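You operate a simulated robot arm through the tools that you are given. There is no shell and no other tool. Be economical: measure what you need, move in short steps, check, and stop when the job is done.

You run a simulated robot arm. Do the job below in one go: nothing can be reset, and whatever is moved stays where it is left.

## Task
Set the tile with the sucker against the spacer the tile label names, then sponge off the haze.
Fine: spacer in the open joint, tile slid up along the batten; grout sponge back.

It is judged by the outcome, as a careful person would: the job done as asked, and still so three seconds after it is handed in. It fails if anything else is knocked over, pushed out of place, dropped, spilled or broken.

## Robot
A 6-joint arm with a two-finger parallel gripper, fixed in place. Base frame: the origin is at the foot of the arm, x ahead of it, y to its left, z up. Units: cm, degrees, N and s.
With the tool pointing down near the work surface it reaches from about 36 to 82 cm from the base axis. Its first joint turns from -166.0 to 166.0 degrees. Payload 3.91 kg.
Tool frame: the origin (TCP) lies between the finger pads and is the grasp point; the fingertips stand 3 cm ahead of it; z points along the fingers, y is the line along which they close. Largest opening 11 cm; finger width 2, thickness 1; the body of the gripper, 4.8 by 11.2 cm, starts 5.5 cm behind the TCP.
Orientation is that of the tool frame in the base frame, as a unit quaternion [w, x, y, z]. With the fingers straight down and closing along the base's y, the tool's x points along the base's -x, its y along +y and its z along -z.

## Interface
- The arm moves only by the tool arm_command. Its argument "targets" is a list of rows, each an object of numbers (a shift or turn left out is 0, a gripper value left out holds the last): "tx", "ty", "tz": the shift along the base's x, y, z in units of 40 mm (1.0 is 40 mm); "ax", "ay", "az": the turn, a rotation vector about the base's x, y, z in units of 6 degrees (1.0 is 6 degrees). In form: [{"tx": .., "ty": .., "tz": .., "ax": .., "ay": .., "az": ..}, ...]. A call has 1 to 8 rows; each row shifts and turns the commanded pose from where the row before left it. "hand" is the opening, from 0 (shut) to 1 (fully open), set as the call begins (left out, the last holds). A call with a number of a shift or a turn outside -1 to 1 is refused whole. Rows are played at 5 a second. More than 5 cm and 8.6 degrees between two rows, or a gripper value outside its range, and nothing of the call is played. Where a pose cannot be reached the arm comes as near as it can. A force on the tool above 40 N (or 10 N above the force at the start of the call, whichever is more), or a blocked arm, ends the call early, and 0.2 s more pass. The fingers move at their own pace (about 4.5 cm/s each) and stop on an object; they squeeze with about 32 N. The grip force told is the motor's: it shows also when the fingers shut on nothing. Time passes only in rows, and 0.2 s behind the last, so rows that do not move let the fingers close. It gives the time, the measured TCP pose, the force on the tool (base axes), the opening and the grip force at its end, in the units of the frame above (readings bear some noise), and new pictures: "pictures" is both (left out), scene, wrist or none.
- Cameras (640 x 400 px; columns grow to the right, rows downward): "scene" is fixed at [5.14, 49.93, 135.83]; the picture's right is [-0.29, -0.96, 0.00], its down [-0.60, 0.18, -0.78] and it looks along [0.75, -0.23, -0.62] (base axes); focal length 322 px, centre (320, 200). "wrist" rides on the gripper at [-3.6, 0, -5.7] in the tool frame; the picture's right is [0.00, -1.00, 0.00], its down [0.97, 0.00, -0.24] and it looks along [0.24, 0.00, 0.97] (tool axes); focal length 218 px, centre (320, 200).
- slide_trunk(by): slides the trunk up (or, below 0, down) by that many cm; the arm rides with it, the base frame stays. It gives what a move gives, with no picture.
- pixel_to_xyz(camera, pixels): for up to 12 pixels [column, row] of the newest picture of that camera ("zoom" is the newest enlarged one), the place [x, y, z] in the base frame of the surface seen there, good to about 0.3 cm. No time passes.
- inspect(camera, box): a new picture of the part [left, top, right, bottom] of that camera's present view, enlarged. No time passes.
- sign_off(): hands the job in; it is judged then, once.

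Work in short steps. Measure before you move; look again where a grasp or a placing could have gone wrong, and mend it. You have 80 turns and 120 pictures in all, those below and enlarged ones among them. Open the gripper and draw the arm clear of the work before you hand the job in, unless the task says otherwise; then end with one line.

The tools are called as a command line: name --argument value ..., lists and objects as JSON in quotes. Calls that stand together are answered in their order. arm_command: Moves the arm, as the interface text tells. Its arguments: {"type":"object","properties":{"targets":{"type":"array"},"hand":{"type":"number"},"pictures":{"type":"string","enum":["both","scene","wrist","none"]}},"required":["targets"]} The other tools are called the same way: slide_trunk (by) slides the trunk up or down; pixel_to_xyz (camera, pixels) gives the place of the surface under pixels of a picture; inspect (camera, box) takes an enlarged picture of a part of a camera's view; sign_off () hands the job in.

At the start:

```text
t: 0.0
eef_pos: [47.01, -9.36, 109.16]
tcp_rot: [0.0, 0.0, 1.0, 0.0]
ft_force: [-0.3, 0.1, 0.2]
finger_gap: 11.01
gripper_force: 0.1
trunk travel left (down, up): [-52.5, 8.5]
```

scene: 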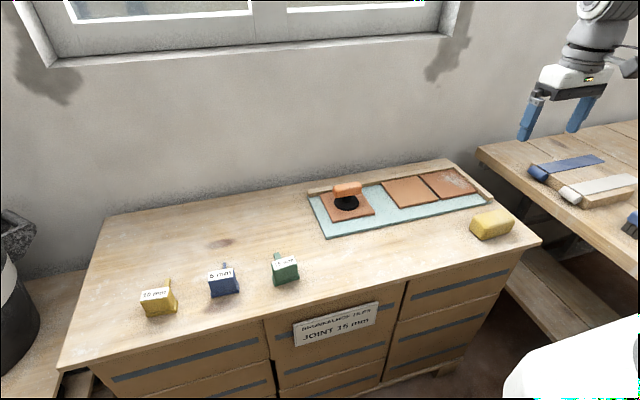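
wrist: 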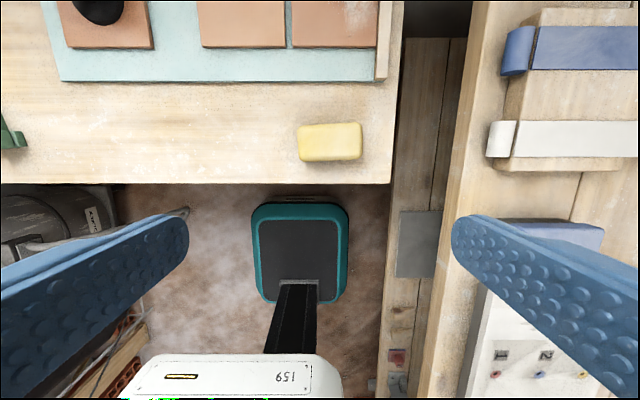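

The scene shows three spacers (yellow at 158,300, blue 223,283, green 285,269), a label at (335,325), a tile with a sucker at (347,200), and a sponge at (491,223). I'll enlarge these areas to read them.

inspect --camera "scene" --box '[280, 290, 400, 360]'

inspect --camera "scene" --box '[130, 240, 310, 330]'

inspect --camera "scene" --box '[295, 150, 535, 250]'

```text
5.33 times, centred on (340, 325) of scene
```

zoom: 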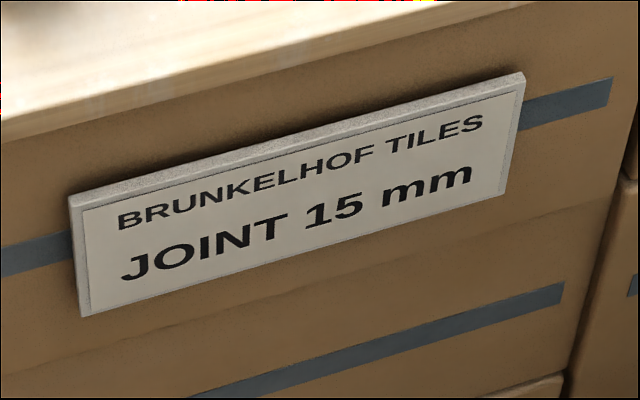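

```text
3.56 times, centred on (220, 285) of scene
```

zoom: 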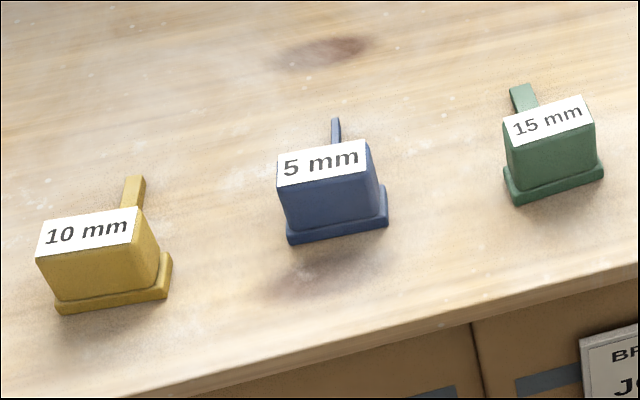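

```text
2.67 times, centred on (415, 200) of scene
```

zoom: 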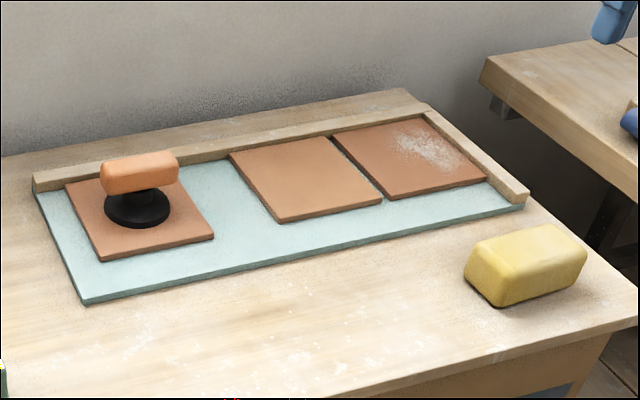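

The label reads JOINT 15 mm, so the green spacer is the one; the haze is on the right tile (zoom 430,150). I'll measure the tiles, batten and sponge from the current zoom, and the spacer from the scene.

pixel_to_xyz --camera "zoom" --pixels '[[72, 190], [102, 256], [208, 237], [237, 158], [281, 217], [377, 202], [326, 140], [392, 194], [480, 178], [424, 120], [80, 296], [100, 172]]'

pixel_to_xyz --camera "zoom" --pixels '[[105, 178], [178, 165], [140, 160], [138, 208], [475, 262], [580, 240], [550, 228], [497, 300], [525, 250], [430, 150], [400, 135], [455, 160]]'

pixel_to_xyz --camera "scene" --pixels '[[275, 256], [280, 257], [276, 265], [294, 260], [297, 268], [275, 273], [299, 288], [276, 296], [287, 280], [285, 272], [285, 264], [290, 275]]'

inspect --camera "scene" --box '[260, 240, 320, 300]'

```text
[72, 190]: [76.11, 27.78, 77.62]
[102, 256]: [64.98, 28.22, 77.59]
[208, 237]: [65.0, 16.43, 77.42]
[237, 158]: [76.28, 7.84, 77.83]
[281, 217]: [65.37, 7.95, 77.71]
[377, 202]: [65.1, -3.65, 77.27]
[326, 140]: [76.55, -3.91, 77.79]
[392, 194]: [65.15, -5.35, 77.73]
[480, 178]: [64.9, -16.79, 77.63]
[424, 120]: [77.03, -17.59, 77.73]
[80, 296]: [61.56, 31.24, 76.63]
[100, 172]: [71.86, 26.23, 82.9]
```

```text
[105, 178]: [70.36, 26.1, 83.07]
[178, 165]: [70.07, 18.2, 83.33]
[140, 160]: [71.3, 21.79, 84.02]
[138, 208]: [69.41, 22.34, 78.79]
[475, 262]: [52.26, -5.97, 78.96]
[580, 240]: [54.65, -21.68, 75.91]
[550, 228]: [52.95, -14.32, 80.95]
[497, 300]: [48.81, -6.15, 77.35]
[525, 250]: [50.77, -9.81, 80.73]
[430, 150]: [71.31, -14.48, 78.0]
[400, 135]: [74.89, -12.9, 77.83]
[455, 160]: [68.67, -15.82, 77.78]
```

```text
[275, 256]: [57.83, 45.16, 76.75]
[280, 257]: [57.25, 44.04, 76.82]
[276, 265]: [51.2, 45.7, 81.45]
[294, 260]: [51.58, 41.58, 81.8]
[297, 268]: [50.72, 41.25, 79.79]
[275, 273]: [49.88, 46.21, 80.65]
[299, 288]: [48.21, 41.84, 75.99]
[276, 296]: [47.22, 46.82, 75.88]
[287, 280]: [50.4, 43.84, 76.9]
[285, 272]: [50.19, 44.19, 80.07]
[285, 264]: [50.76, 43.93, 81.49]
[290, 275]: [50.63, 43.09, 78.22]
```

```text
6.67 times, centred on (290, 270) of scene
```

zoom: 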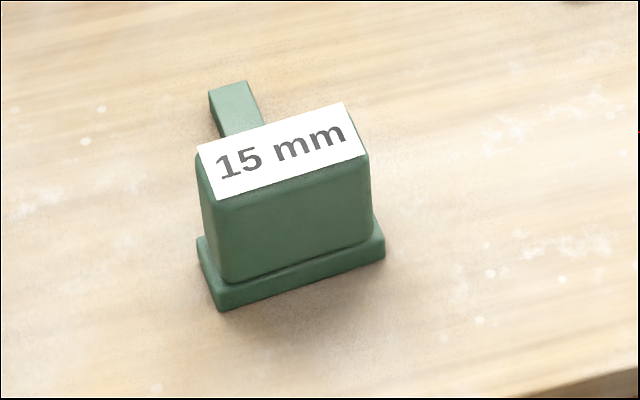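

The green spacer's body is about x 49.5–52, y 41.4–46.4, top z 81.8, with its blade pointing +x. The open joint lies between y≈8.0 (middle tile) and y≈16.4 (sucker tile). I'll move over the spacer at a height.

arm_command --targets '[{"ty": 1}, {"ty": 1}, {"ty": 1}, {"ty": 1}, {"ty": 1}, {"ty": 1}, {"ty": 1}, {"ty": 1}]' --pictures "none"

arm_command --targets '[{"ty": 1, "tz": -0.5}, {"ty": 1, "tz": -0.5}, {"ty": 1, "tz": -0.5}, {"ty": 1, "tz": -0.5}, {"ty": 1, "tz": -0.5}, {"ty": 0.35, "tx": 0.5, "tz": -0.5}, {}]'

```text
t: 1.8
eef_pos: [46.99, 23.03, 108.94]
tcp_rot: [0.0, -0.001, 1.0, 0.0]
ft_force: [-0.2, -0.1, 0.0]
finger_gap: 11.0
gripper_force: 0.1
trunk travel left (down, up): [-52.5, 8.5]
```

```text
t: 3.4
eef_pos: [49.18, 43.93, 97.22]
tcp_rot: [0.0, 0.0, 1.0, 0.0]
ft_force: [-0.2, -0.4, -0.3]
finger_gap: 10.98
gripper_force: 0.0
trunk travel left (down, up): [-52.5, 8.5]
```

scene: 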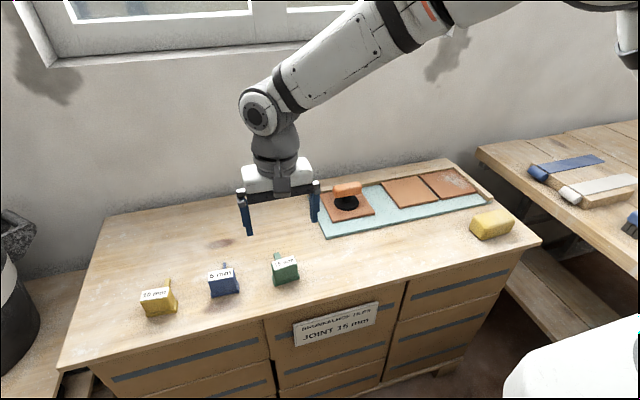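
wrist: 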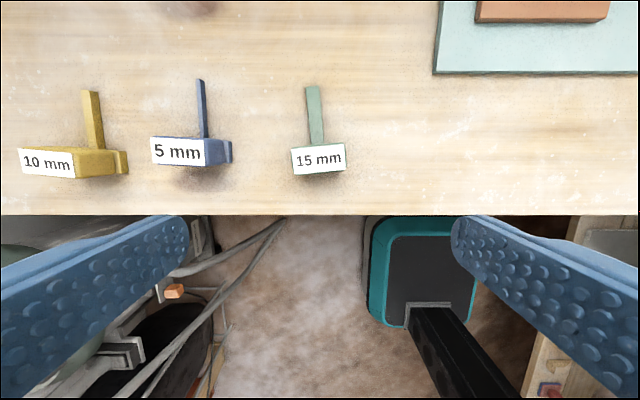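

The wrist view shows the green spacer at (318,158), blade up to (312,88), slightly turned. I'll measure it here.

pixel_to_xyz --camera "wrist" --pixels '[[292, 151], [344, 145], [346, 168], [298, 174], [307, 88], [318, 87], [311, 140], [323, 138], [318, 159], [440, 70], [475, 20], [606, 15]]'

inspect --camera "wrist" --box '[270, 75, 370, 185]'

```text
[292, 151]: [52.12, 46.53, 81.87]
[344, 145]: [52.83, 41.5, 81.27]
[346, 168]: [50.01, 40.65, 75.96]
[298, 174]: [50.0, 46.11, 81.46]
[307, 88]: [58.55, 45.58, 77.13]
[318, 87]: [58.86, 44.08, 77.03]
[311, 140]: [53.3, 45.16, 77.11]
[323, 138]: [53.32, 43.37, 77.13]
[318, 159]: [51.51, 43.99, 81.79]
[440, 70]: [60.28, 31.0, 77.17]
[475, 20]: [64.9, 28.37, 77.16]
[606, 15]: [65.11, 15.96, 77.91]
```

```text
3.64 times, centred on (320, 130) of wrist
```

zoom: 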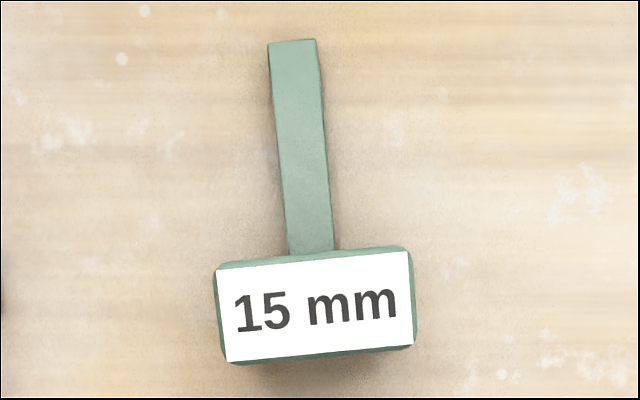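

The spacer's blade is tilted about 5.3° towards +y and its body centre is near (51.2, 43.9). I'll turn to match, narrow the fingers a bit, and come down to TCP z≈80.5.

arm_command --targets '[{"tx": 0.5, "az": 0.88}, {"tz": -0.9}, {"tz": -0.9}, {"tz": -0.8}, {"tz": -0.6}, {}]' --hand 0.75

```text
t: 4.8
eef_pos: [51.07, 44.15, 84.25]
tcp_rot: [0.0, -0.045, 0.999, 0.0]
ft_force: [0.4, 0.5, -0.3]
finger_gap: 8.23
gripper_force: 0.1
trunk travel left (down, up): [-52.5, 8.5]
```

scene: 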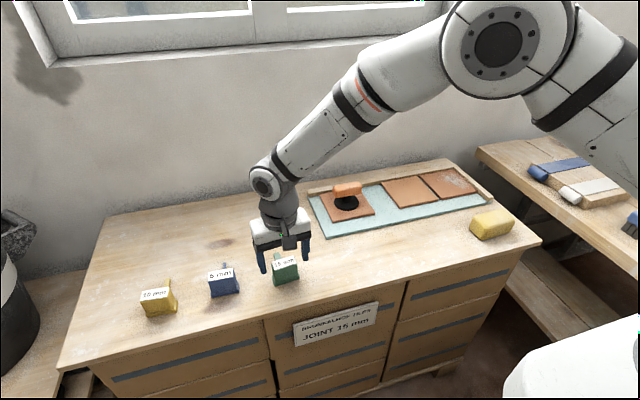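
wrist: 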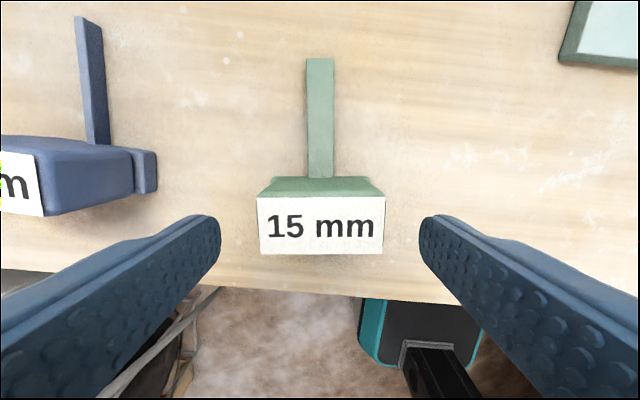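

The label is now level in the wrist view (258–384, 197–253) and centred at column 320. I'll check its x place before lowering.

pixel_to_xyz --camera "wrist" --pixels '[[320, 225], [320, 200], [320, 250], [320, 185], [320, 165], [320, 63], [262, 225], [378, 225], [308, 100], [331, 100]]'

```text
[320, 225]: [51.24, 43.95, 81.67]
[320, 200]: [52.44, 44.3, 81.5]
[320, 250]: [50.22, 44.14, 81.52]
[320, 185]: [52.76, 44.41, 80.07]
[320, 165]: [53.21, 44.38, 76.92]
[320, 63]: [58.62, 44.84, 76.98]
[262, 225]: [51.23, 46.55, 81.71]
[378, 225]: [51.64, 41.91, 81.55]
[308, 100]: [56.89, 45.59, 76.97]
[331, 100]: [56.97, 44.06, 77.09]
```

The body centre is at about (51.35, 44.1), so I'll shift slightly, lower 3.7 cm, then close.

arm_command --targets '[{"tx": 0.06, "tz": -0.4}, {"tz": -0.4}, {"tz": -0.12}, {}]' --pictures "none"

arm_command --targets '[{}, {}, {}, {}, {}]' --hand 0.3

```text
t: 5.8
eef_pos: [51.06, 44.12, 80.5]
tcp_rot: [0.0, -0.047, 0.999, 0.001]
ft_force: [-0.8, -0.6, 0.6]
finger_gap: 8.27
gripper_force: 0.0
trunk travel left (down, up): [-52.5, 8.5]
```

```text
t: 7.0
eef_pos: [51.14, 44.01, 80.62]
tcp_rot: [0.0, -0.045, 0.999, 0.0]
ft_force: [-1.0, 0.1, 0.5]
finger_gap: 5.3
gripper_force: 32.2
trunk travel left (down, up): [-52.5, 8.5]
```

scene: 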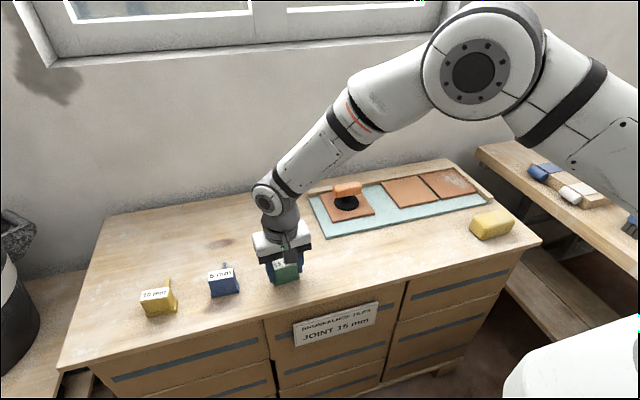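
wrist: 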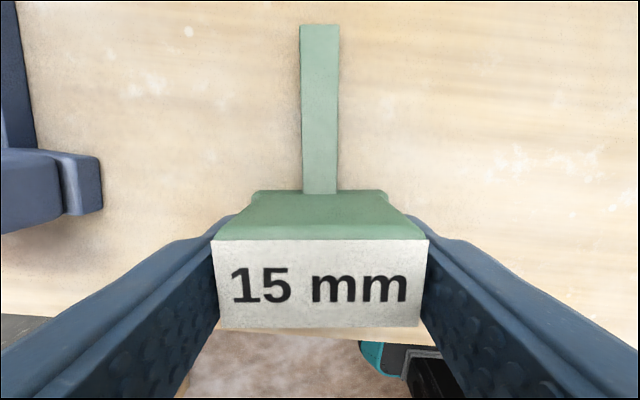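

The grip holds at 5.3 cm and 32 N. I'll lift, square the spacer up, and carry it near the open joint.

arm_command --targets '[{"tz": 0.6}, {"tz": 0.9}, {"tz": 0.9, "az": -0.44}, {"az": -0.44, "ty": -0.6}, {"ty": -0.9}, {"ty": -0.9}, {"ty": -0.9}, {"ty": -0.9}]' --pictures "none"

arm_command --targets '[{"ty": -0.9, "tx": 0.4}, {"ty": -0.9, "tx": 0.4}, {"ty": -0.9, "tx": 0.4}, {"ty": -0.9, "tx": 0.3}, {"ty": -0.6, "tx": 0.3}, {}]'

```text
t: 8.8
eef_pos: [51.2, 27.11, 90.18]
tcp_rot: [-0.001, 0.0, 1.0, 0.0]
ft_force: [-0.6, -0.7, -0.4]
finger_gap: 5.3
gripper_force: 32.2
trunk travel left (down, up): [-52.5, 8.5]
```

```text
t: 10.2
eef_pos: [58.55, 10.37, 90.28]
tcp_rot: [0.0, 0.0, 1.0, 0.0]
ft_force: [-0.1, 0.2, 0.2]
finger_gap: 5.31
gripper_force: 32.2
trunk travel left (down, up): [-52.5, 8.5]
```

scene: 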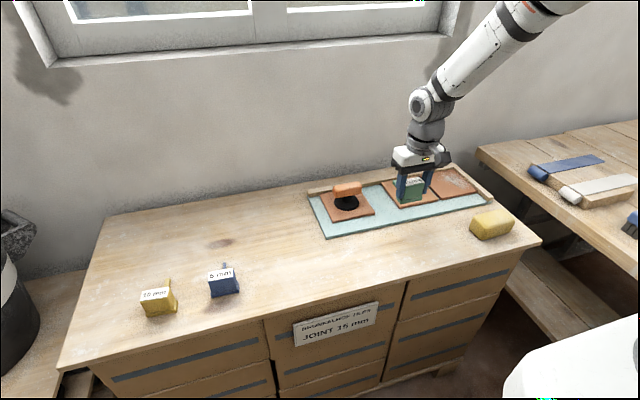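
wrist: 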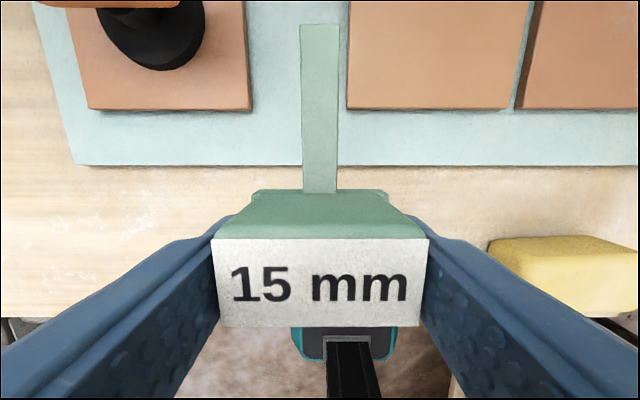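

The spacer is squared and level with the joint. I'll measure the middle tile's left edge (column 347), mat front edge (row 162) and sucker tile's right edge (column 248).

pixel_to_xyz --camera "wrist" --pixels '[[350, 30], [350, 100], [430, 104], [245, 30], [245, 104], [150, 104], [280, 162], [450, 162], [280, 120], [320, 30], [303, 60], [337, 60]]'

inspect --camera "wrist" --box '[220, 0, 400, 200]'

```text
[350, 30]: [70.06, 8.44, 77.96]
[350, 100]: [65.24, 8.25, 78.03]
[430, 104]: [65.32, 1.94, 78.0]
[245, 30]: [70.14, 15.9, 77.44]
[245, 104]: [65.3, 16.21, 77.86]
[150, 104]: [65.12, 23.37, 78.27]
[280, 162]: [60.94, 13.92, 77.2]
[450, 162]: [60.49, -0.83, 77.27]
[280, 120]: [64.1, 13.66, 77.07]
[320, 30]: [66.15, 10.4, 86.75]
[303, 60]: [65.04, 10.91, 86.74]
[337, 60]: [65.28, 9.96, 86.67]
```

```text
2.00 times, centred on (310, 100) of wrist
```

zoom: 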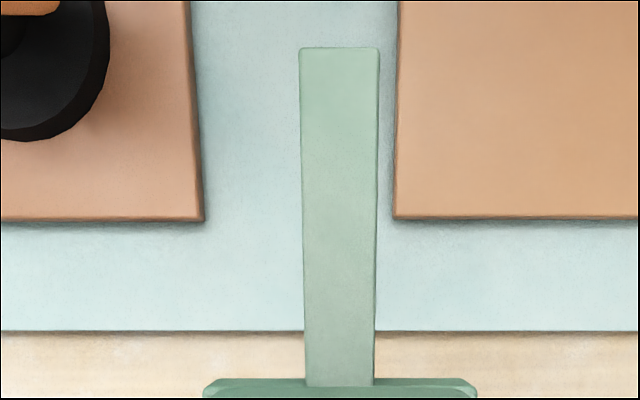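

The middle tile edge is y≈8.4, near tile edge x≈65.2, mat top z≈77 and mat front x≈60.6. I'll go to (62.7, 9.8) and lower to just above the mat.

arm_command --targets '[{"tx": 0.5, "ty": -0.07}, {"tx": 0.54, "ty": -0.07}, {"tz": -0.7}, {"tz": -0.7}, {"tz": -0.4}, {}]'

```text
t: 11.6
eef_pos: [62.73, 9.9, 82.95]
tcp_rot: [0.0, -0.001, 1.0, 0.0]
ft_force: [-0.2, 0.6, -0.6]
finger_gap: 5.33
gripper_force: 31.9
trunk travel left (down, up): [-52.5, 8.5]
```

scene: 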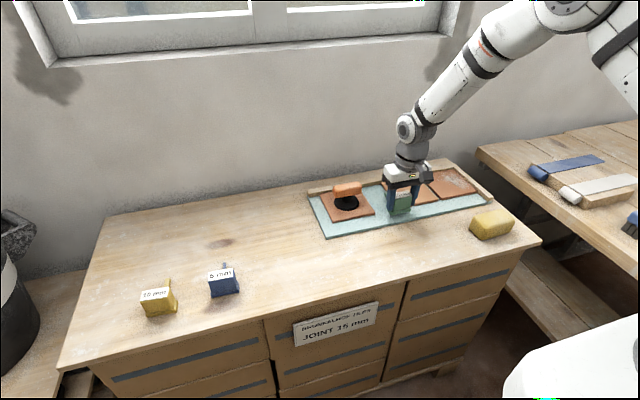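
wrist: 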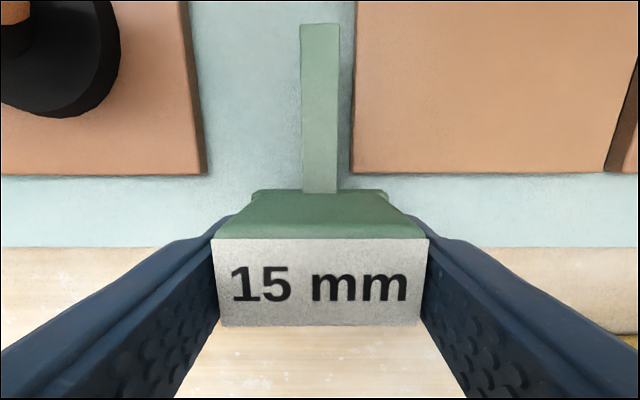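

The blade (300–338) is clear of the middle tile edge (352). I'll lower in small steps and watch the force for contact with the mat.

arm_command --targets '[{"tz": -0.15}, {"tz": -0.1}, {"tz": -0.06}, {}]' --pictures "none"

```text
t: 12.6
eef_pos: [62.74, 9.86, 81.87]
tcp_rot: [0.0, 0.0, 1.0, -0.001]
ft_force: [0.4, 1.0, 0.1]
finger_gap: 5.3
gripper_force: 32.4
trunk travel left (down, up): [-52.5, 8.5]
```

No contact yet at z 81.87; I continue down gently.

arm_command --targets '[{"tz": -0.06}, {"tz": -0.04}, {}]' --pictures "none"

arm_command --targets '[{"tz": -0.04}, {}]' --pictures "wrist"

```text
t: 13.4
eef_pos: [62.52, 9.84, 81.59]
tcp_rot: [0.002, 0.0, 1.0, 0.0]
ft_force: [1.6, -1.8, 11.1]
finger_gap: 5.31
gripper_force: 32.7
trunk travel left (down, up): [-52.5, 8.5]
```

```text
t: 14.0
eef_pos: [62.65, 9.88, 81.38]
tcp_rot: [0.002, 0.0, 1.0, 0.0]
ft_force: [3.5, -3.7, 22.3]
finger_gap: 5.31
gripper_force: 31.7
trunk travel left (down, up): [-52.5, 8.5]
```

wrist: 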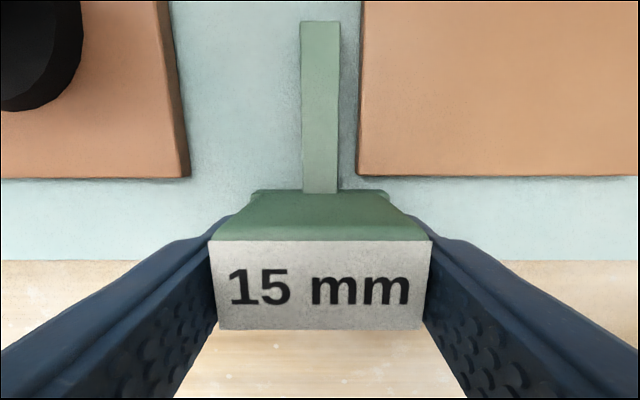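

Contact made (22 N down). The gap between blade (339) and tile edge (360) needs measuring before I ease off and slide it over.

pixel_to_xyz --camera "wrist" --pixels '[[336, 50], [336, 120], [336, 170], [305, 50], [305, 170], [364, 50], [364, 120], [364, 170], [170, 50], [178, 150], [320, 25], [320, 188]]'

inspect --camera "wrist" --box '[280, 10, 400, 200]'

```text
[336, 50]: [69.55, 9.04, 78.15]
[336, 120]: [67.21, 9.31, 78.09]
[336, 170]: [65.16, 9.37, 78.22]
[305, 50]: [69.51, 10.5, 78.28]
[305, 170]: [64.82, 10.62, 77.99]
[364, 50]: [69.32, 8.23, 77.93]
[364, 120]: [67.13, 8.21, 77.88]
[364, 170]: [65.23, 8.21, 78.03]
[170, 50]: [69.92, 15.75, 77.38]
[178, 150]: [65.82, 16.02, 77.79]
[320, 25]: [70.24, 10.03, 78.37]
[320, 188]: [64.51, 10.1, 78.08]
```

```text
2.11 times, centred on (340, 105) of wrist
```

zoom: 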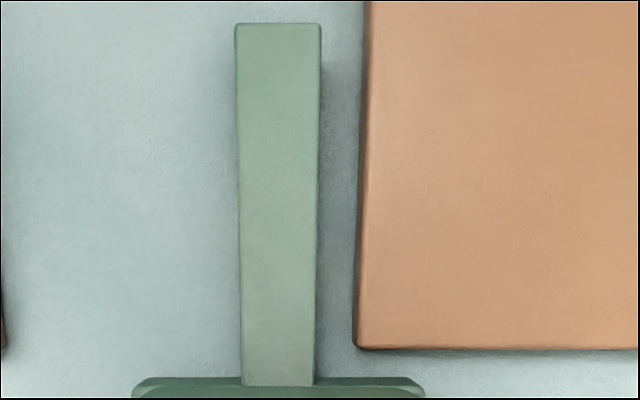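

The blade runs parallel to the tile edge with a gap of about 0.8 cm. I'll ease off the downward force and slide -y by 0.6 cm.

arm_command --targets '[{"tz": 0.07}, {"ty": -0.08}, {"ty": -0.07}, {}]' --pictures "wrist"

```text
t: 15.0
eef_pos: [62.66, 9.26, 81.39]
tcp_rot: [-0.002, 0.0, 1.0, 0.0]
ft_force: [-1.5, 0.7, 4.1]
finger_gap: 5.32
gripper_force: 32.3
trunk travel left (down, up): [-52.5, 8.5]
```

wrist: 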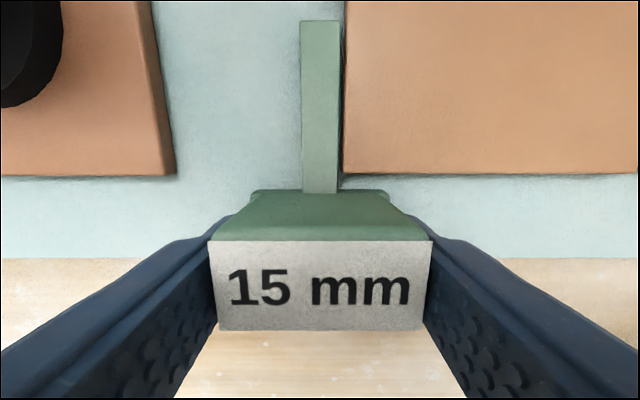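

The gap is now a sliver (339 to 344). I'll nudge on in 0.1 cm steps and watch the y force.

arm_command --targets '[{"ty": -0.025}, {}]' --pictures "none"

arm_command --targets '[{"ty": -0.02}, {}]' --pictures "wrist"

```text
t: 15.6
eef_pos: [62.55, 9.2, 81.44]
tcp_rot: [-0.001, 0.0, 1.0, 0.0]
ft_force: [-0.2, -0.7, -0.8]
finger_gap: 5.33
gripper_force: 31.8
trunk travel left (down, up): [-52.5, 8.5]
```

```text
t: 16.2
eef_pos: [62.48, 9.03, 81.56]
tcp_rot: [0.0, -0.001, 1.0, 0.0]
ft_force: [0.1, 0.5, -0.9]
finger_gap: 5.3
gripper_force: 32.0
trunk travel left (down, up): [-52.5, 8.5]
```

wrist: 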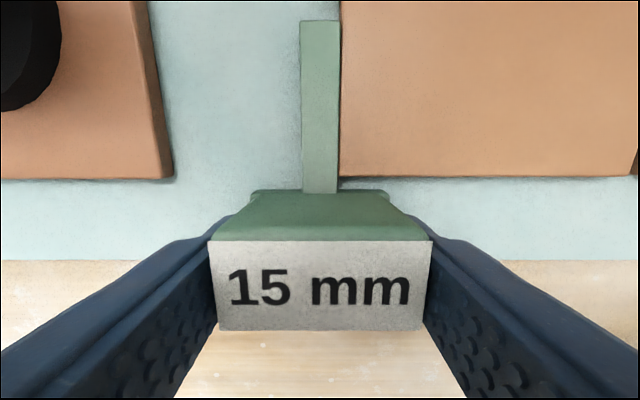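

The blade is now within a hair of the tile edge (339/340). I'll take one last 0.05 cm nudge, press down slightly, and then release with a small opening.

arm_command --targets '[{"ty": -0.012}, {"tz": -0.025}, {}]' --pictures "none"

arm_command --targets '[{}, {}, {}]' --hand 0.62 --pictures "wrist"

```text
t: 17.0
eef_pos: [62.7, 9.11, 81.43]
tcp_rot: [0.001, -0.001, 1.0, 0.001]
ft_force: [1.2, 4.6, 1.0]
finger_gap: 5.31
gripper_force: 31.7
trunk travel left (down, up): [-52.5, 8.5]
```

```text
t: 17.8
eef_pos: [62.59, 9.02, 81.4]
tcp_rot: [0.0, -0.001, 1.0, 0.0]
ft_force: [0.3, 0.3, -0.6]
finger_gap: 6.81
gripper_force: 0.0
trunk travel left (down, up): [-52.5, 8.5]
```

wrist: 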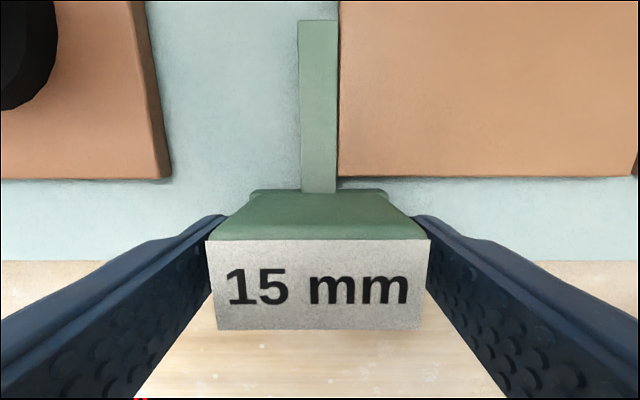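

The spacer was touching (4.6 N) and is now released. I'll lift away and go high toward the sucker while turning the tool by -90°.

arm_command --targets '[{"tz": 0.5}, {"tz": 1}, {"tz": 1}, {"tz": 1, "az": -1}, {"az": -1, "ty": 0.8}, {"az": -1, "ty": 0.8, "tx": 0.3}, {"az": -1, "ty": 0.8, "tx": 0.4}, {"az": -1, "ty": 0.8, "tx": 0.4}]' --hand 0.62 --pictures "none"

arm_command --targets '[{"az": -1, "tx": 0.4}, {"az": -1, "tx": 0.4}, {"az": -1}, {"az": -1}, {"az": -1}, {"az": -1}, {"az": -1}, {"az": -1}]' --pictures "none"

arm_command --targets '[{"az": -1}, {"az": -1}, {}]'

```text
t: 19.6
eef_pos: [66.95, 21.79, 95.32]
tcp_rot: [-0.001, 0.259, 0.966, -0.001]
ft_force: [-0.1, -0.9, -0.3]
finger_gap: 6.8
gripper_force: 0.0
trunk travel left (down, up): [-52.5, 8.5]
```

```text
t: 21.4
eef_pos: [70.13, 21.91, 95.29]
tcp_rot: [0.001, 0.629, 0.777, 0.0]
ft_force: [-0.5, 0.1, 0.3]
finger_gap: 6.82
gripper_force: 0.1
trunk travel left (down, up): [-52.5, 8.5]
```

```text
t: 22.2
eef_pos: [70.16, 21.94, 95.35]
tcp_rot: [0.0, 0.707, 0.707, 0.0]
ft_force: [0.1, -0.3, -1.1]
finger_gap: 6.84
gripper_force: 0.0
trunk travel left (down, up): [-52.5, 8.5]
```

scene: 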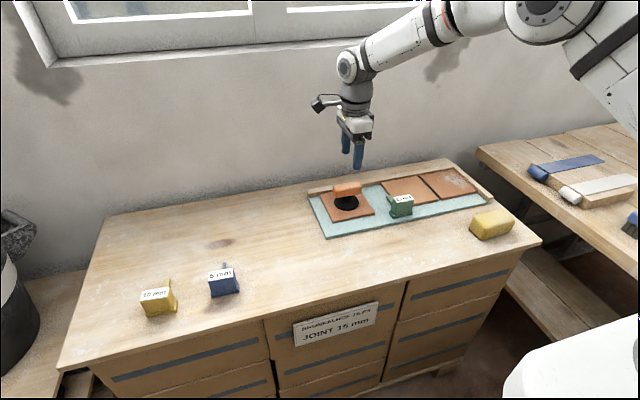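
wrist: 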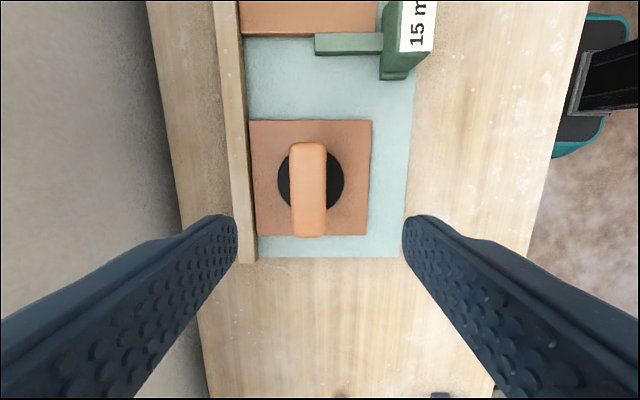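

The wrist view now shows the sucker handle at (309,190), tile (250–370, 120–235), batten and spacer blade. I'll measure them.

pixel_to_xyz --camera "wrist" --pixels '[[309, 150], [309, 190], [309, 230], [295, 190], [323, 190], [254, 130], [368, 130], [260, 230], [362, 230], [228, 150], [238, 150], [246, 150]]'

pixel_to_xyz --camera "wrist" --pixels '[[254, 122], [310, 123], [368, 123], [320, 50], [320, 36], [375, 50], [320, 28], [250, 28], [236, 60], [232, 100], [242, 200], [246, 230]]'

inspect --camera "wrist" --box '[200, 0, 440, 260]'

```text
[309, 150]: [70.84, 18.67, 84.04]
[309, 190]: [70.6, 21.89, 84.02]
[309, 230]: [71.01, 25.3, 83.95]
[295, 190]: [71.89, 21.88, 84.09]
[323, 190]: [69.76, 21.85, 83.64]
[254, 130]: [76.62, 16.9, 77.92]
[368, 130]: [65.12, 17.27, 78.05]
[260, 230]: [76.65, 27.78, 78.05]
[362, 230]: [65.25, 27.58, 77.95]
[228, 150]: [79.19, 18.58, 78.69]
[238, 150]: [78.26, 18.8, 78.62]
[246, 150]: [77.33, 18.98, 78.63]
```

```text
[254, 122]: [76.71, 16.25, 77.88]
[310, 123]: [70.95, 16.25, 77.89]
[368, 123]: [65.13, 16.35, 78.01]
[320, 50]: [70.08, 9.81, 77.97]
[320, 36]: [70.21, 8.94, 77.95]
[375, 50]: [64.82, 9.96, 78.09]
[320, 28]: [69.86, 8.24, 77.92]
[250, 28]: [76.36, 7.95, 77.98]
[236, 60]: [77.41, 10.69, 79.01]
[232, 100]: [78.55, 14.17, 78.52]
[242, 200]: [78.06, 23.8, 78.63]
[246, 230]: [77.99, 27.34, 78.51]
```

```text
1.54 times, centred on (320, 130) of wrist
```

zoom: 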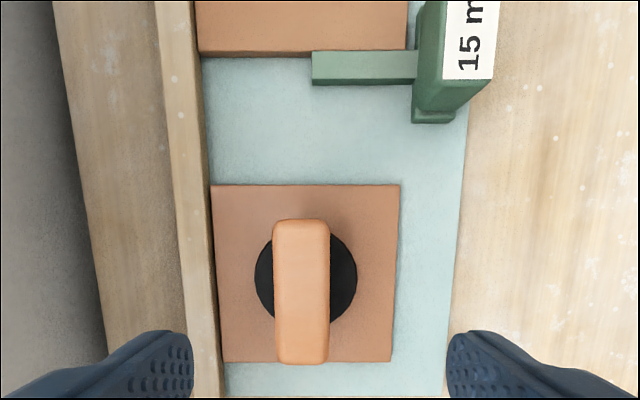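

Tile spans x 65.1–76.7 with front edge y≈16.2, and the blade's near side is y≈9.9. The handle centre is (70.8, 21.95), top z 84.0. I'll centre over it and lower to z≈83.2.

arm_command --targets '[{"tx": 0.16}, {"tz": -0.9}, {"tz": -0.9}, {"tz": -0.6}, {"tz": -0.4}, {"tz": -0.2}, {}]' --pictures "wrist"

```text
t: 23.8
eef_pos: [70.72, 21.93, 83.41]
tcp_rot: [0.0, 0.708, 0.707, 0.0]
ft_force: [-0.4, 0.1, -0.2]
finger_gap: 6.81
gripper_force: 0.1
trunk travel left (down, up): [-52.5, 8.5]
```

wrist: 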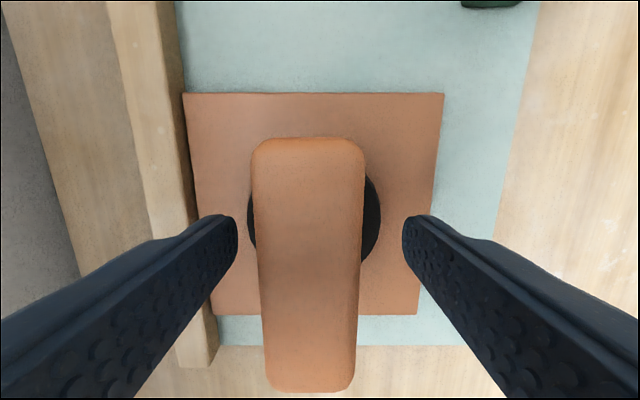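

The handle's centre is about 12 px (0.27 cm) to +x of the gripper's middle. I'll shift, then close.

arm_command --targets '[{"tx": 0.06}, {}]' --pictures "none"

arm_command --targets '[{}, {}, {}, {}]' --hand 0.1 --pictures "wrist"

```text
t: 24.4
eef_pos: [71.01, 21.9, 83.51]
tcp_rot: [0.0, 0.707, 0.707, -0.001]
ft_force: [-0.6, 0.4, -0.1]
finger_gap: 6.84
gripper_force: 0.0
trunk travel left (down, up): [-52.5, 8.5]
```

```text
t: 25.4
eef_pos: [71.01, 21.89, 83.32]
tcp_rot: [0.0, 0.707, 0.707, 0.0]
ft_force: [-0.5, -0.2, 0.2]
finger_gap: 3.15
gripper_force: 31.9
trunk travel left (down, up): [-52.5, 8.5]
```

wrist: 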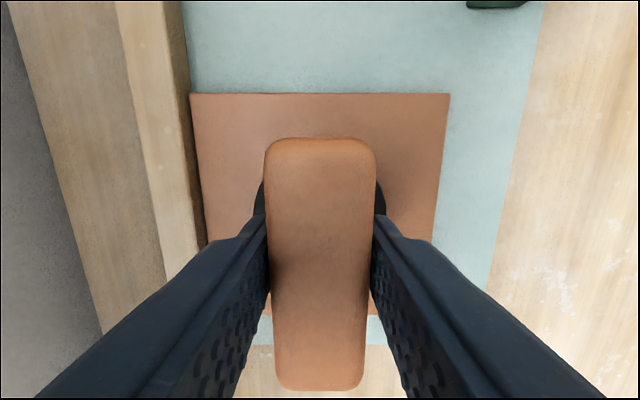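

Handle gripped. I'll slide the tile -y by about 5.2 cm in small steps and watch force and the joint.

arm_command --targets '[{"ty": -0.2}, {"ty": -0.2}, {"ty": -0.2}, {"ty": -0.2}, {}]' --pictures "none"

arm_command --targets '[{"ty": -0.2}, {"ty": -0.2}, {"ty": -0.1}, {}]'

```text
t: 26.6
eef_pos: [70.97, 18.52, 83.33]
tcp_rot: [0.0, 0.707, 0.707, 0.0]
ft_force: [0.4, 1.0, 6.3]
finger_gap: 3.11
gripper_force: 31.6
trunk travel left (down, up): [-52.5, 8.5]
```

```text
t: 27.6
eef_pos: [71.07, 16.61, 83.47]
tcp_rot: [0.0, 0.707, 0.707, 0.001]
ft_force: [-1.3, 2.0, 2.0]
finger_gap: 3.12
gripper_force: 32.2
trunk travel left (down, up): [-52.5, 8.5]
```

scene: 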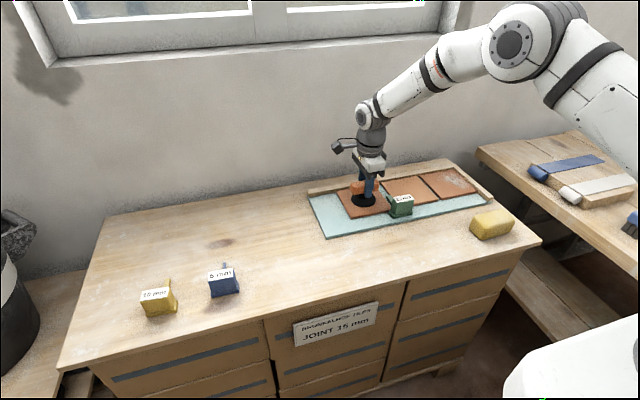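
wrist: 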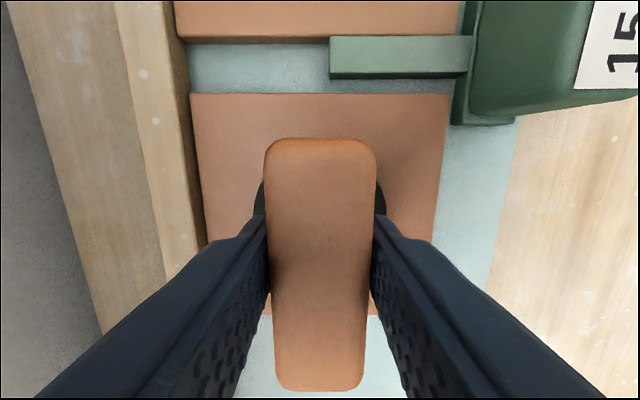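

The gap between blade (row 70) and tile edge (row 94) is about 1.1 cm, and the spacer foot clears the tile corner (450 vs 456). I'll slide another 0.8 cm.

arm_command --targets '[{"ty": -0.1}, {"ty": -0.08}, {}]' --pictures "wrist"

```text
t: 28.4
eef_pos: [71.18, 16.05, 83.45]
tcp_rot: [-0.001, 0.707, 0.708, 0.0]
ft_force: [-0.6, 1.4, 0.6]
finger_gap: 3.11
gripper_force: 31.6
trunk travel left (down, up): [-52.5, 8.5]
```

wrist: 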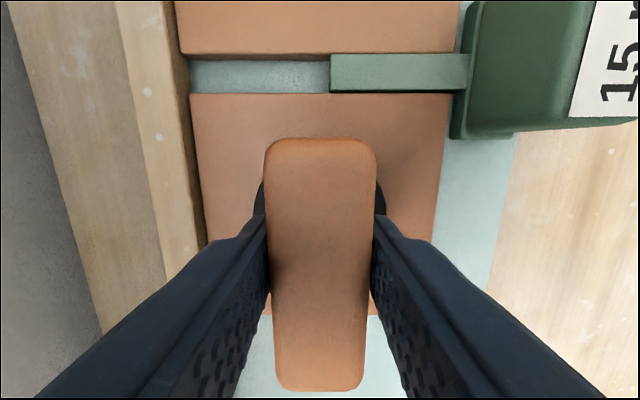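

inspect --camera "wrist" --box '[170, 30, 490, 150]'

```text
2.00 times, centred on (330, 90) of wrist
```

zoom: 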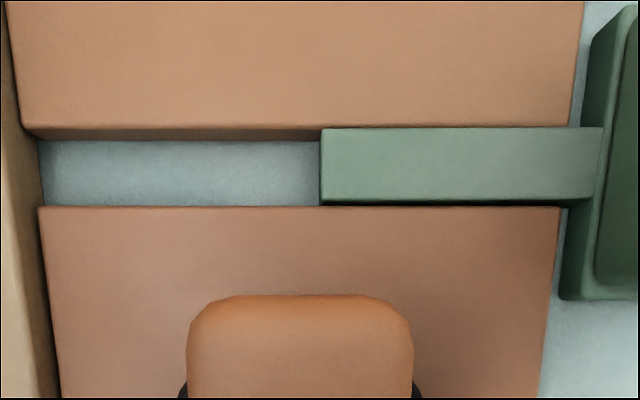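

About 0.15 cm of dark gap is left between blade and tile. I'll nudge in 0.1 cm steps until the y force rises.

arm_command --targets '[{"ty": -0.025}, {}]' --pictures "none"

arm_command --targets '[{"ty": -0.025}, {}]' --pictures "wrist"

inspect --camera "wrist" --box '[170, 30, 490, 150]'

```text
t: 29.0
eef_pos: [71.07, 15.85, 83.41]
tcp_rot: [0.0, 0.707, 0.707, 0.0]
ft_force: [-0.6, 1.0, 0.5]
finger_gap: 3.13
gripper_force: 32.1
trunk travel left (down, up): [-52.5, 8.5]
```

```text
t: 29.6
eef_pos: [71.09, 15.82, 83.32]
tcp_rot: [-0.001, 0.706, 0.708, 0.0]
ft_force: [0.7, 6.7, 0.4]
finger_gap: 3.13
gripper_force: 32.0
trunk travel left (down, up): [-52.5, 8.5]
```

wrist: 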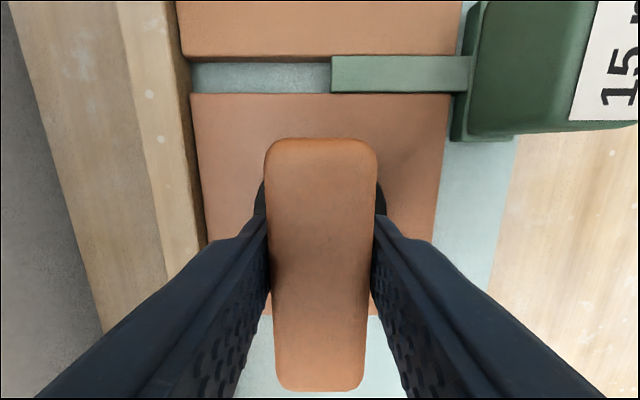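

```text
2.00 times, centred on (330, 90) of wrist
```

zoom: 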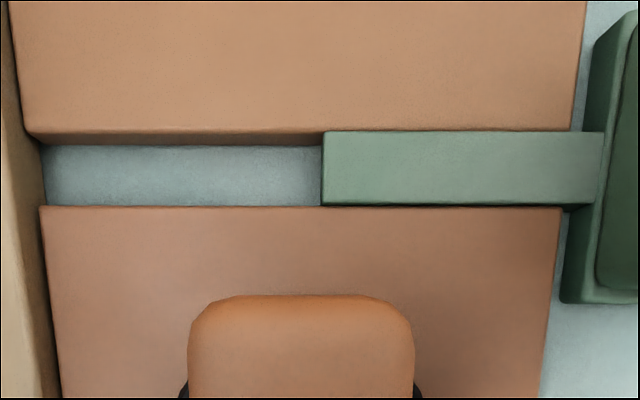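

The y force rose to 6.7 N, so the tile is against the blade, and the blade against the middle tile. I'll nudge +x lightly to check it sits on the batten.

arm_command --targets '[{"tx": 0.025}, {}]' --pictures "none"

arm_command --targets '[{"tx": 0.025}, {}]' --pictures "none"

inspect --camera "wrist" --box '[170, 30, 490, 150]'

```text
t: 30.2
eef_pos: [71.26, 15.87, 83.36]
tcp_rot: [-0.001, 0.707, 0.707, 0.0]
ft_force: [-4.0, 5.5, -0.2]
finger_gap: 3.11
gripper_force: 32.2
trunk travel left (down, up): [-52.5, 8.5]
```

```text
t: 30.8
eef_pos: [71.31, 15.89, 83.27]
tcp_rot: [0.0, 0.707, 0.707, 0.0]
ft_force: [-6.4, 5.6, -0.5]
finger_gap: 3.09
gripper_force: 32.5
trunk travel left (down, up): [-52.5, 8.5]
```

```text
2.00 times, centred on (330, 90) of wrist
```

zoom: 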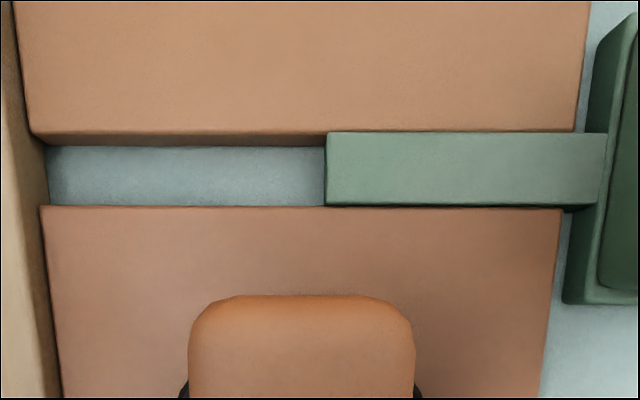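

The tile now presses lightly on the batten (6 N) and the spacer (5.6 N). I'll release the handle.

arm_command --targets '[{}, {}, {}]' --hand 0.6 --pictures "none"

arm_command --targets '[{"tz": 0.3}, {"tz": 0.9}, {"tz": 0.9}, {"tz": 0.9}, {}]'

inspect --camera "wrist" --box '[200, 40, 440, 190]'

```text
t: 31.6
eef_pos: [71.3, 15.81, 83.44]
tcp_rot: [0.0, 0.707, 0.708, -0.001]
ft_force: [-0.3, -0.1, 0.4]
finger_gap: 6.61
gripper_force: 0.1
trunk travel left (down, up): [-52.5, 8.5]
```

```text
t: 32.8
eef_pos: [71.27, 15.78, 95.44]
tcp_rot: [0.0, 0.707, 0.707, 0.0]
ft_force: [-0.9, -0.1, -0.1]
finger_gap: 6.61
gripper_force: 0.0
trunk travel left (down, up): [-52.5, 8.5]
```

scene: 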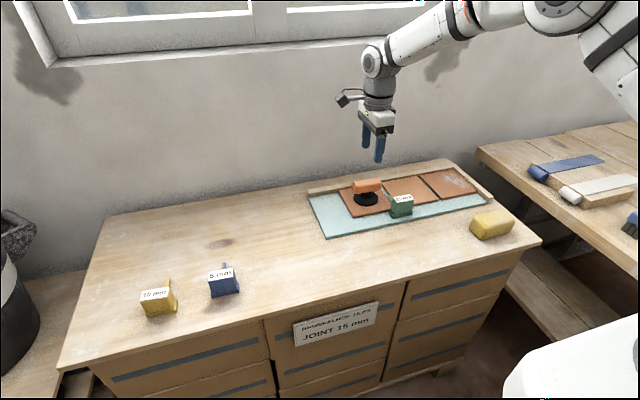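
wrist: 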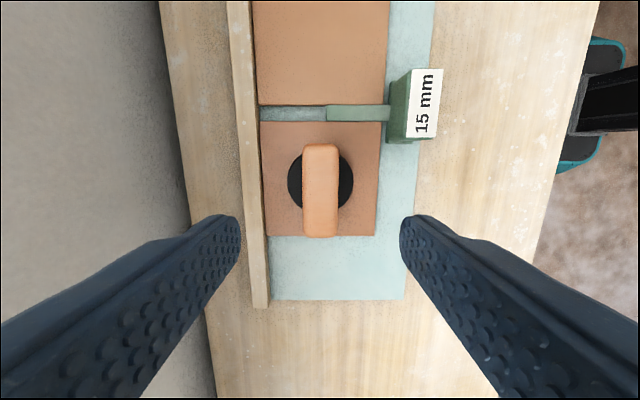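

```text
2.67 times, centred on (320, 115) of wrist
```

zoom: 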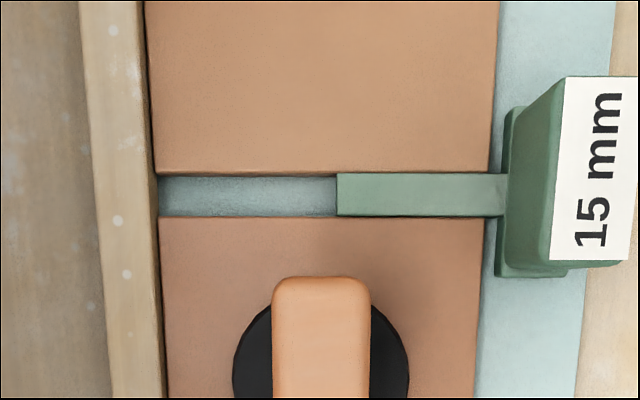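

The joint is set: the tile sits square on the blade and the batten. Next I move above the sponge at about (51.5, -10.5).

arm_command --targets '[{"tx": -0.7, "ty": -0.9}, {"tx": -0.7, "ty": -0.9}, {"tx": -0.7, "ty": -0.9}, {"tx": -0.7, "ty": -0.9}, {"tx": -0.7, "ty": -0.9}, {"tx": -0.7, "ty": -0.9}, {"tx": -0.7, "ty": -0.9}, {}]' --hand 0.85 --pictures "wrist"

```text
t: 34.6
eef_pos: [51.74, -9.46, 95.42]
tcp_rot: [0.001, 0.706, 0.708, 0.0]
ft_force: [-0.3, -0.5, 0.3]
finger_gap: 9.36
gripper_force: 0.1
trunk travel left (down, up): [-52.5, 8.5]
```

wrist: 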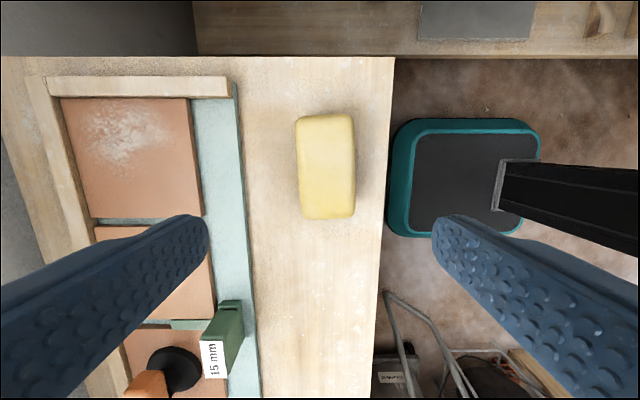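

The sponge lies at (296–354, 114–218), slightly turned, and the haze at (85–160, 105–165). I'll measure both.

pixel_to_xyz --camera "wrist" --pixels '[[302, 122], [346, 118], [306, 212], [350, 210], [325, 165], [90, 115], [125, 110], [155, 130], [125, 160], [100, 150], [64, 102], [185, 102]]'

inspect --camera "wrist" --box '[270, 90, 390, 240]'

inspect --camera "wrist" --box '[40, 70, 250, 220]'

```text
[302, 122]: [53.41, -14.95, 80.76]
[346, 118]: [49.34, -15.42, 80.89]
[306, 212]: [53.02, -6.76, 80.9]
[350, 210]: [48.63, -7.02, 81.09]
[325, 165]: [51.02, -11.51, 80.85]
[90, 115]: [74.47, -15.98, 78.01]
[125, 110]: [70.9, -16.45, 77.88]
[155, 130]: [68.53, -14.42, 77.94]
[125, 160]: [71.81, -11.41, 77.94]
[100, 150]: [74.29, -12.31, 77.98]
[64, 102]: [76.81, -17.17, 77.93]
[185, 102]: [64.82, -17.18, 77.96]
```

```text
2.67 times, centred on (330, 165) of wrist
```

zoom: 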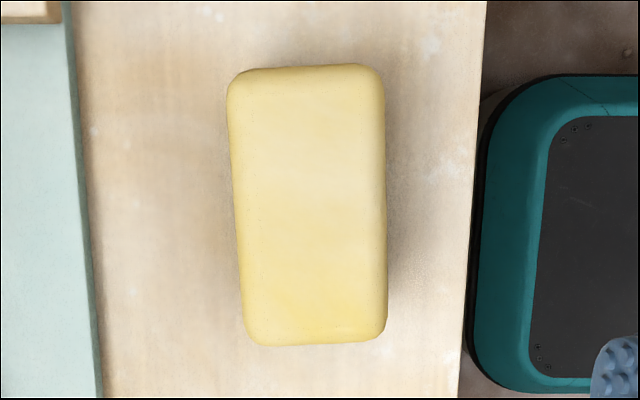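

```text
2.67 times, centred on (145, 145) of wrist
```

zoom: 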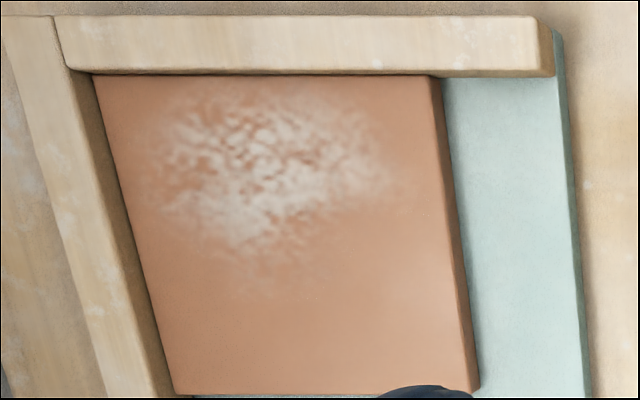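

The sponge centre is about (51.1, -11.0), turned +3°, top z 81; the haze covers x 67.5–75.5, y -16.8 to -10.5. I'll align and lower to z≈80.7.

arm_command --targets '[{"tx": -0.15, "ty": -0.39, "az": 0.55}, {"tz": -0.9}, {"tz": -0.9}, {"tz": -0.7}, {}]' --pictures "wrist"

```text
t: 35.8
eef_pos: [51.12, -10.94, 85.37]
tcp_rot: [0.0, 0.686, 0.728, 0.0]
ft_force: [0.0, -0.8, 1.1]
finger_gap: 9.34
gripper_force: 0.1
trunk travel left (down, up): [-52.5, 8.5]
```

wrist: 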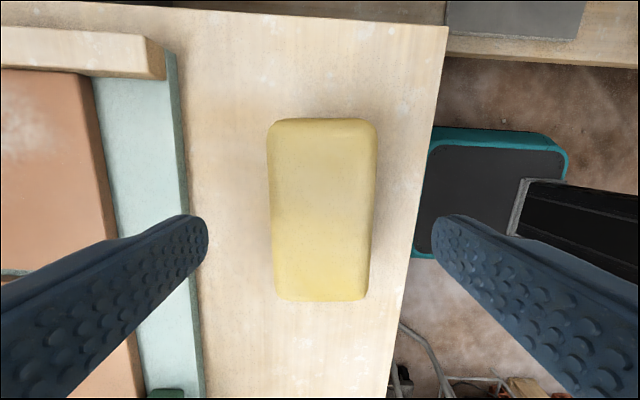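

The sponge is aligned and centred between the fingers (column 321). I'll lower the last 4.6 cm and close.

arm_command --targets '[{"tz": -0.6}, {"tz": -0.56}, {}]' --pictures "none"

arm_command --targets '[{}, {}, {}, {}, {}]' --hand 0.35 --pictures "wrist"

```text
t: 36.6
eef_pos: [51.07, -11.0, 80.65]
tcp_rot: [0.0, 0.686, 0.728, 0.0]
ft_force: [-0.5, 0.3, -0.4]
finger_gap: 9.36
gripper_force: 0.0
trunk travel left (down, up): [-52.5, 8.5]
```

```text
t: 37.8
eef_pos: [51.07, -10.98, 80.76]
tcp_rot: [0.0, 0.686, 0.728, 0.0]
ft_force: [0.2, 0.4, -0.5]
finger_gap: 5.4
gripper_force: 31.9
trunk travel left (down, up): [-52.5, 8.5]
```

wrist: 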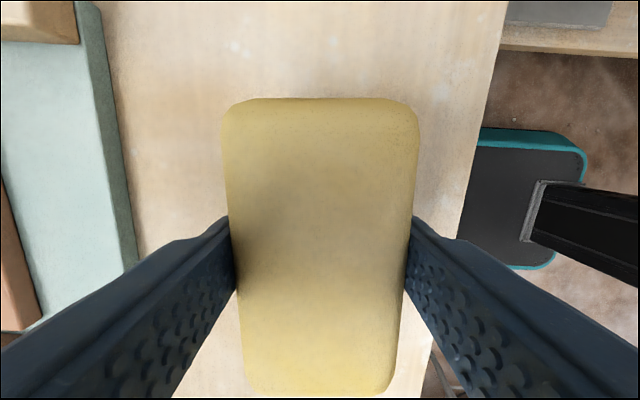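

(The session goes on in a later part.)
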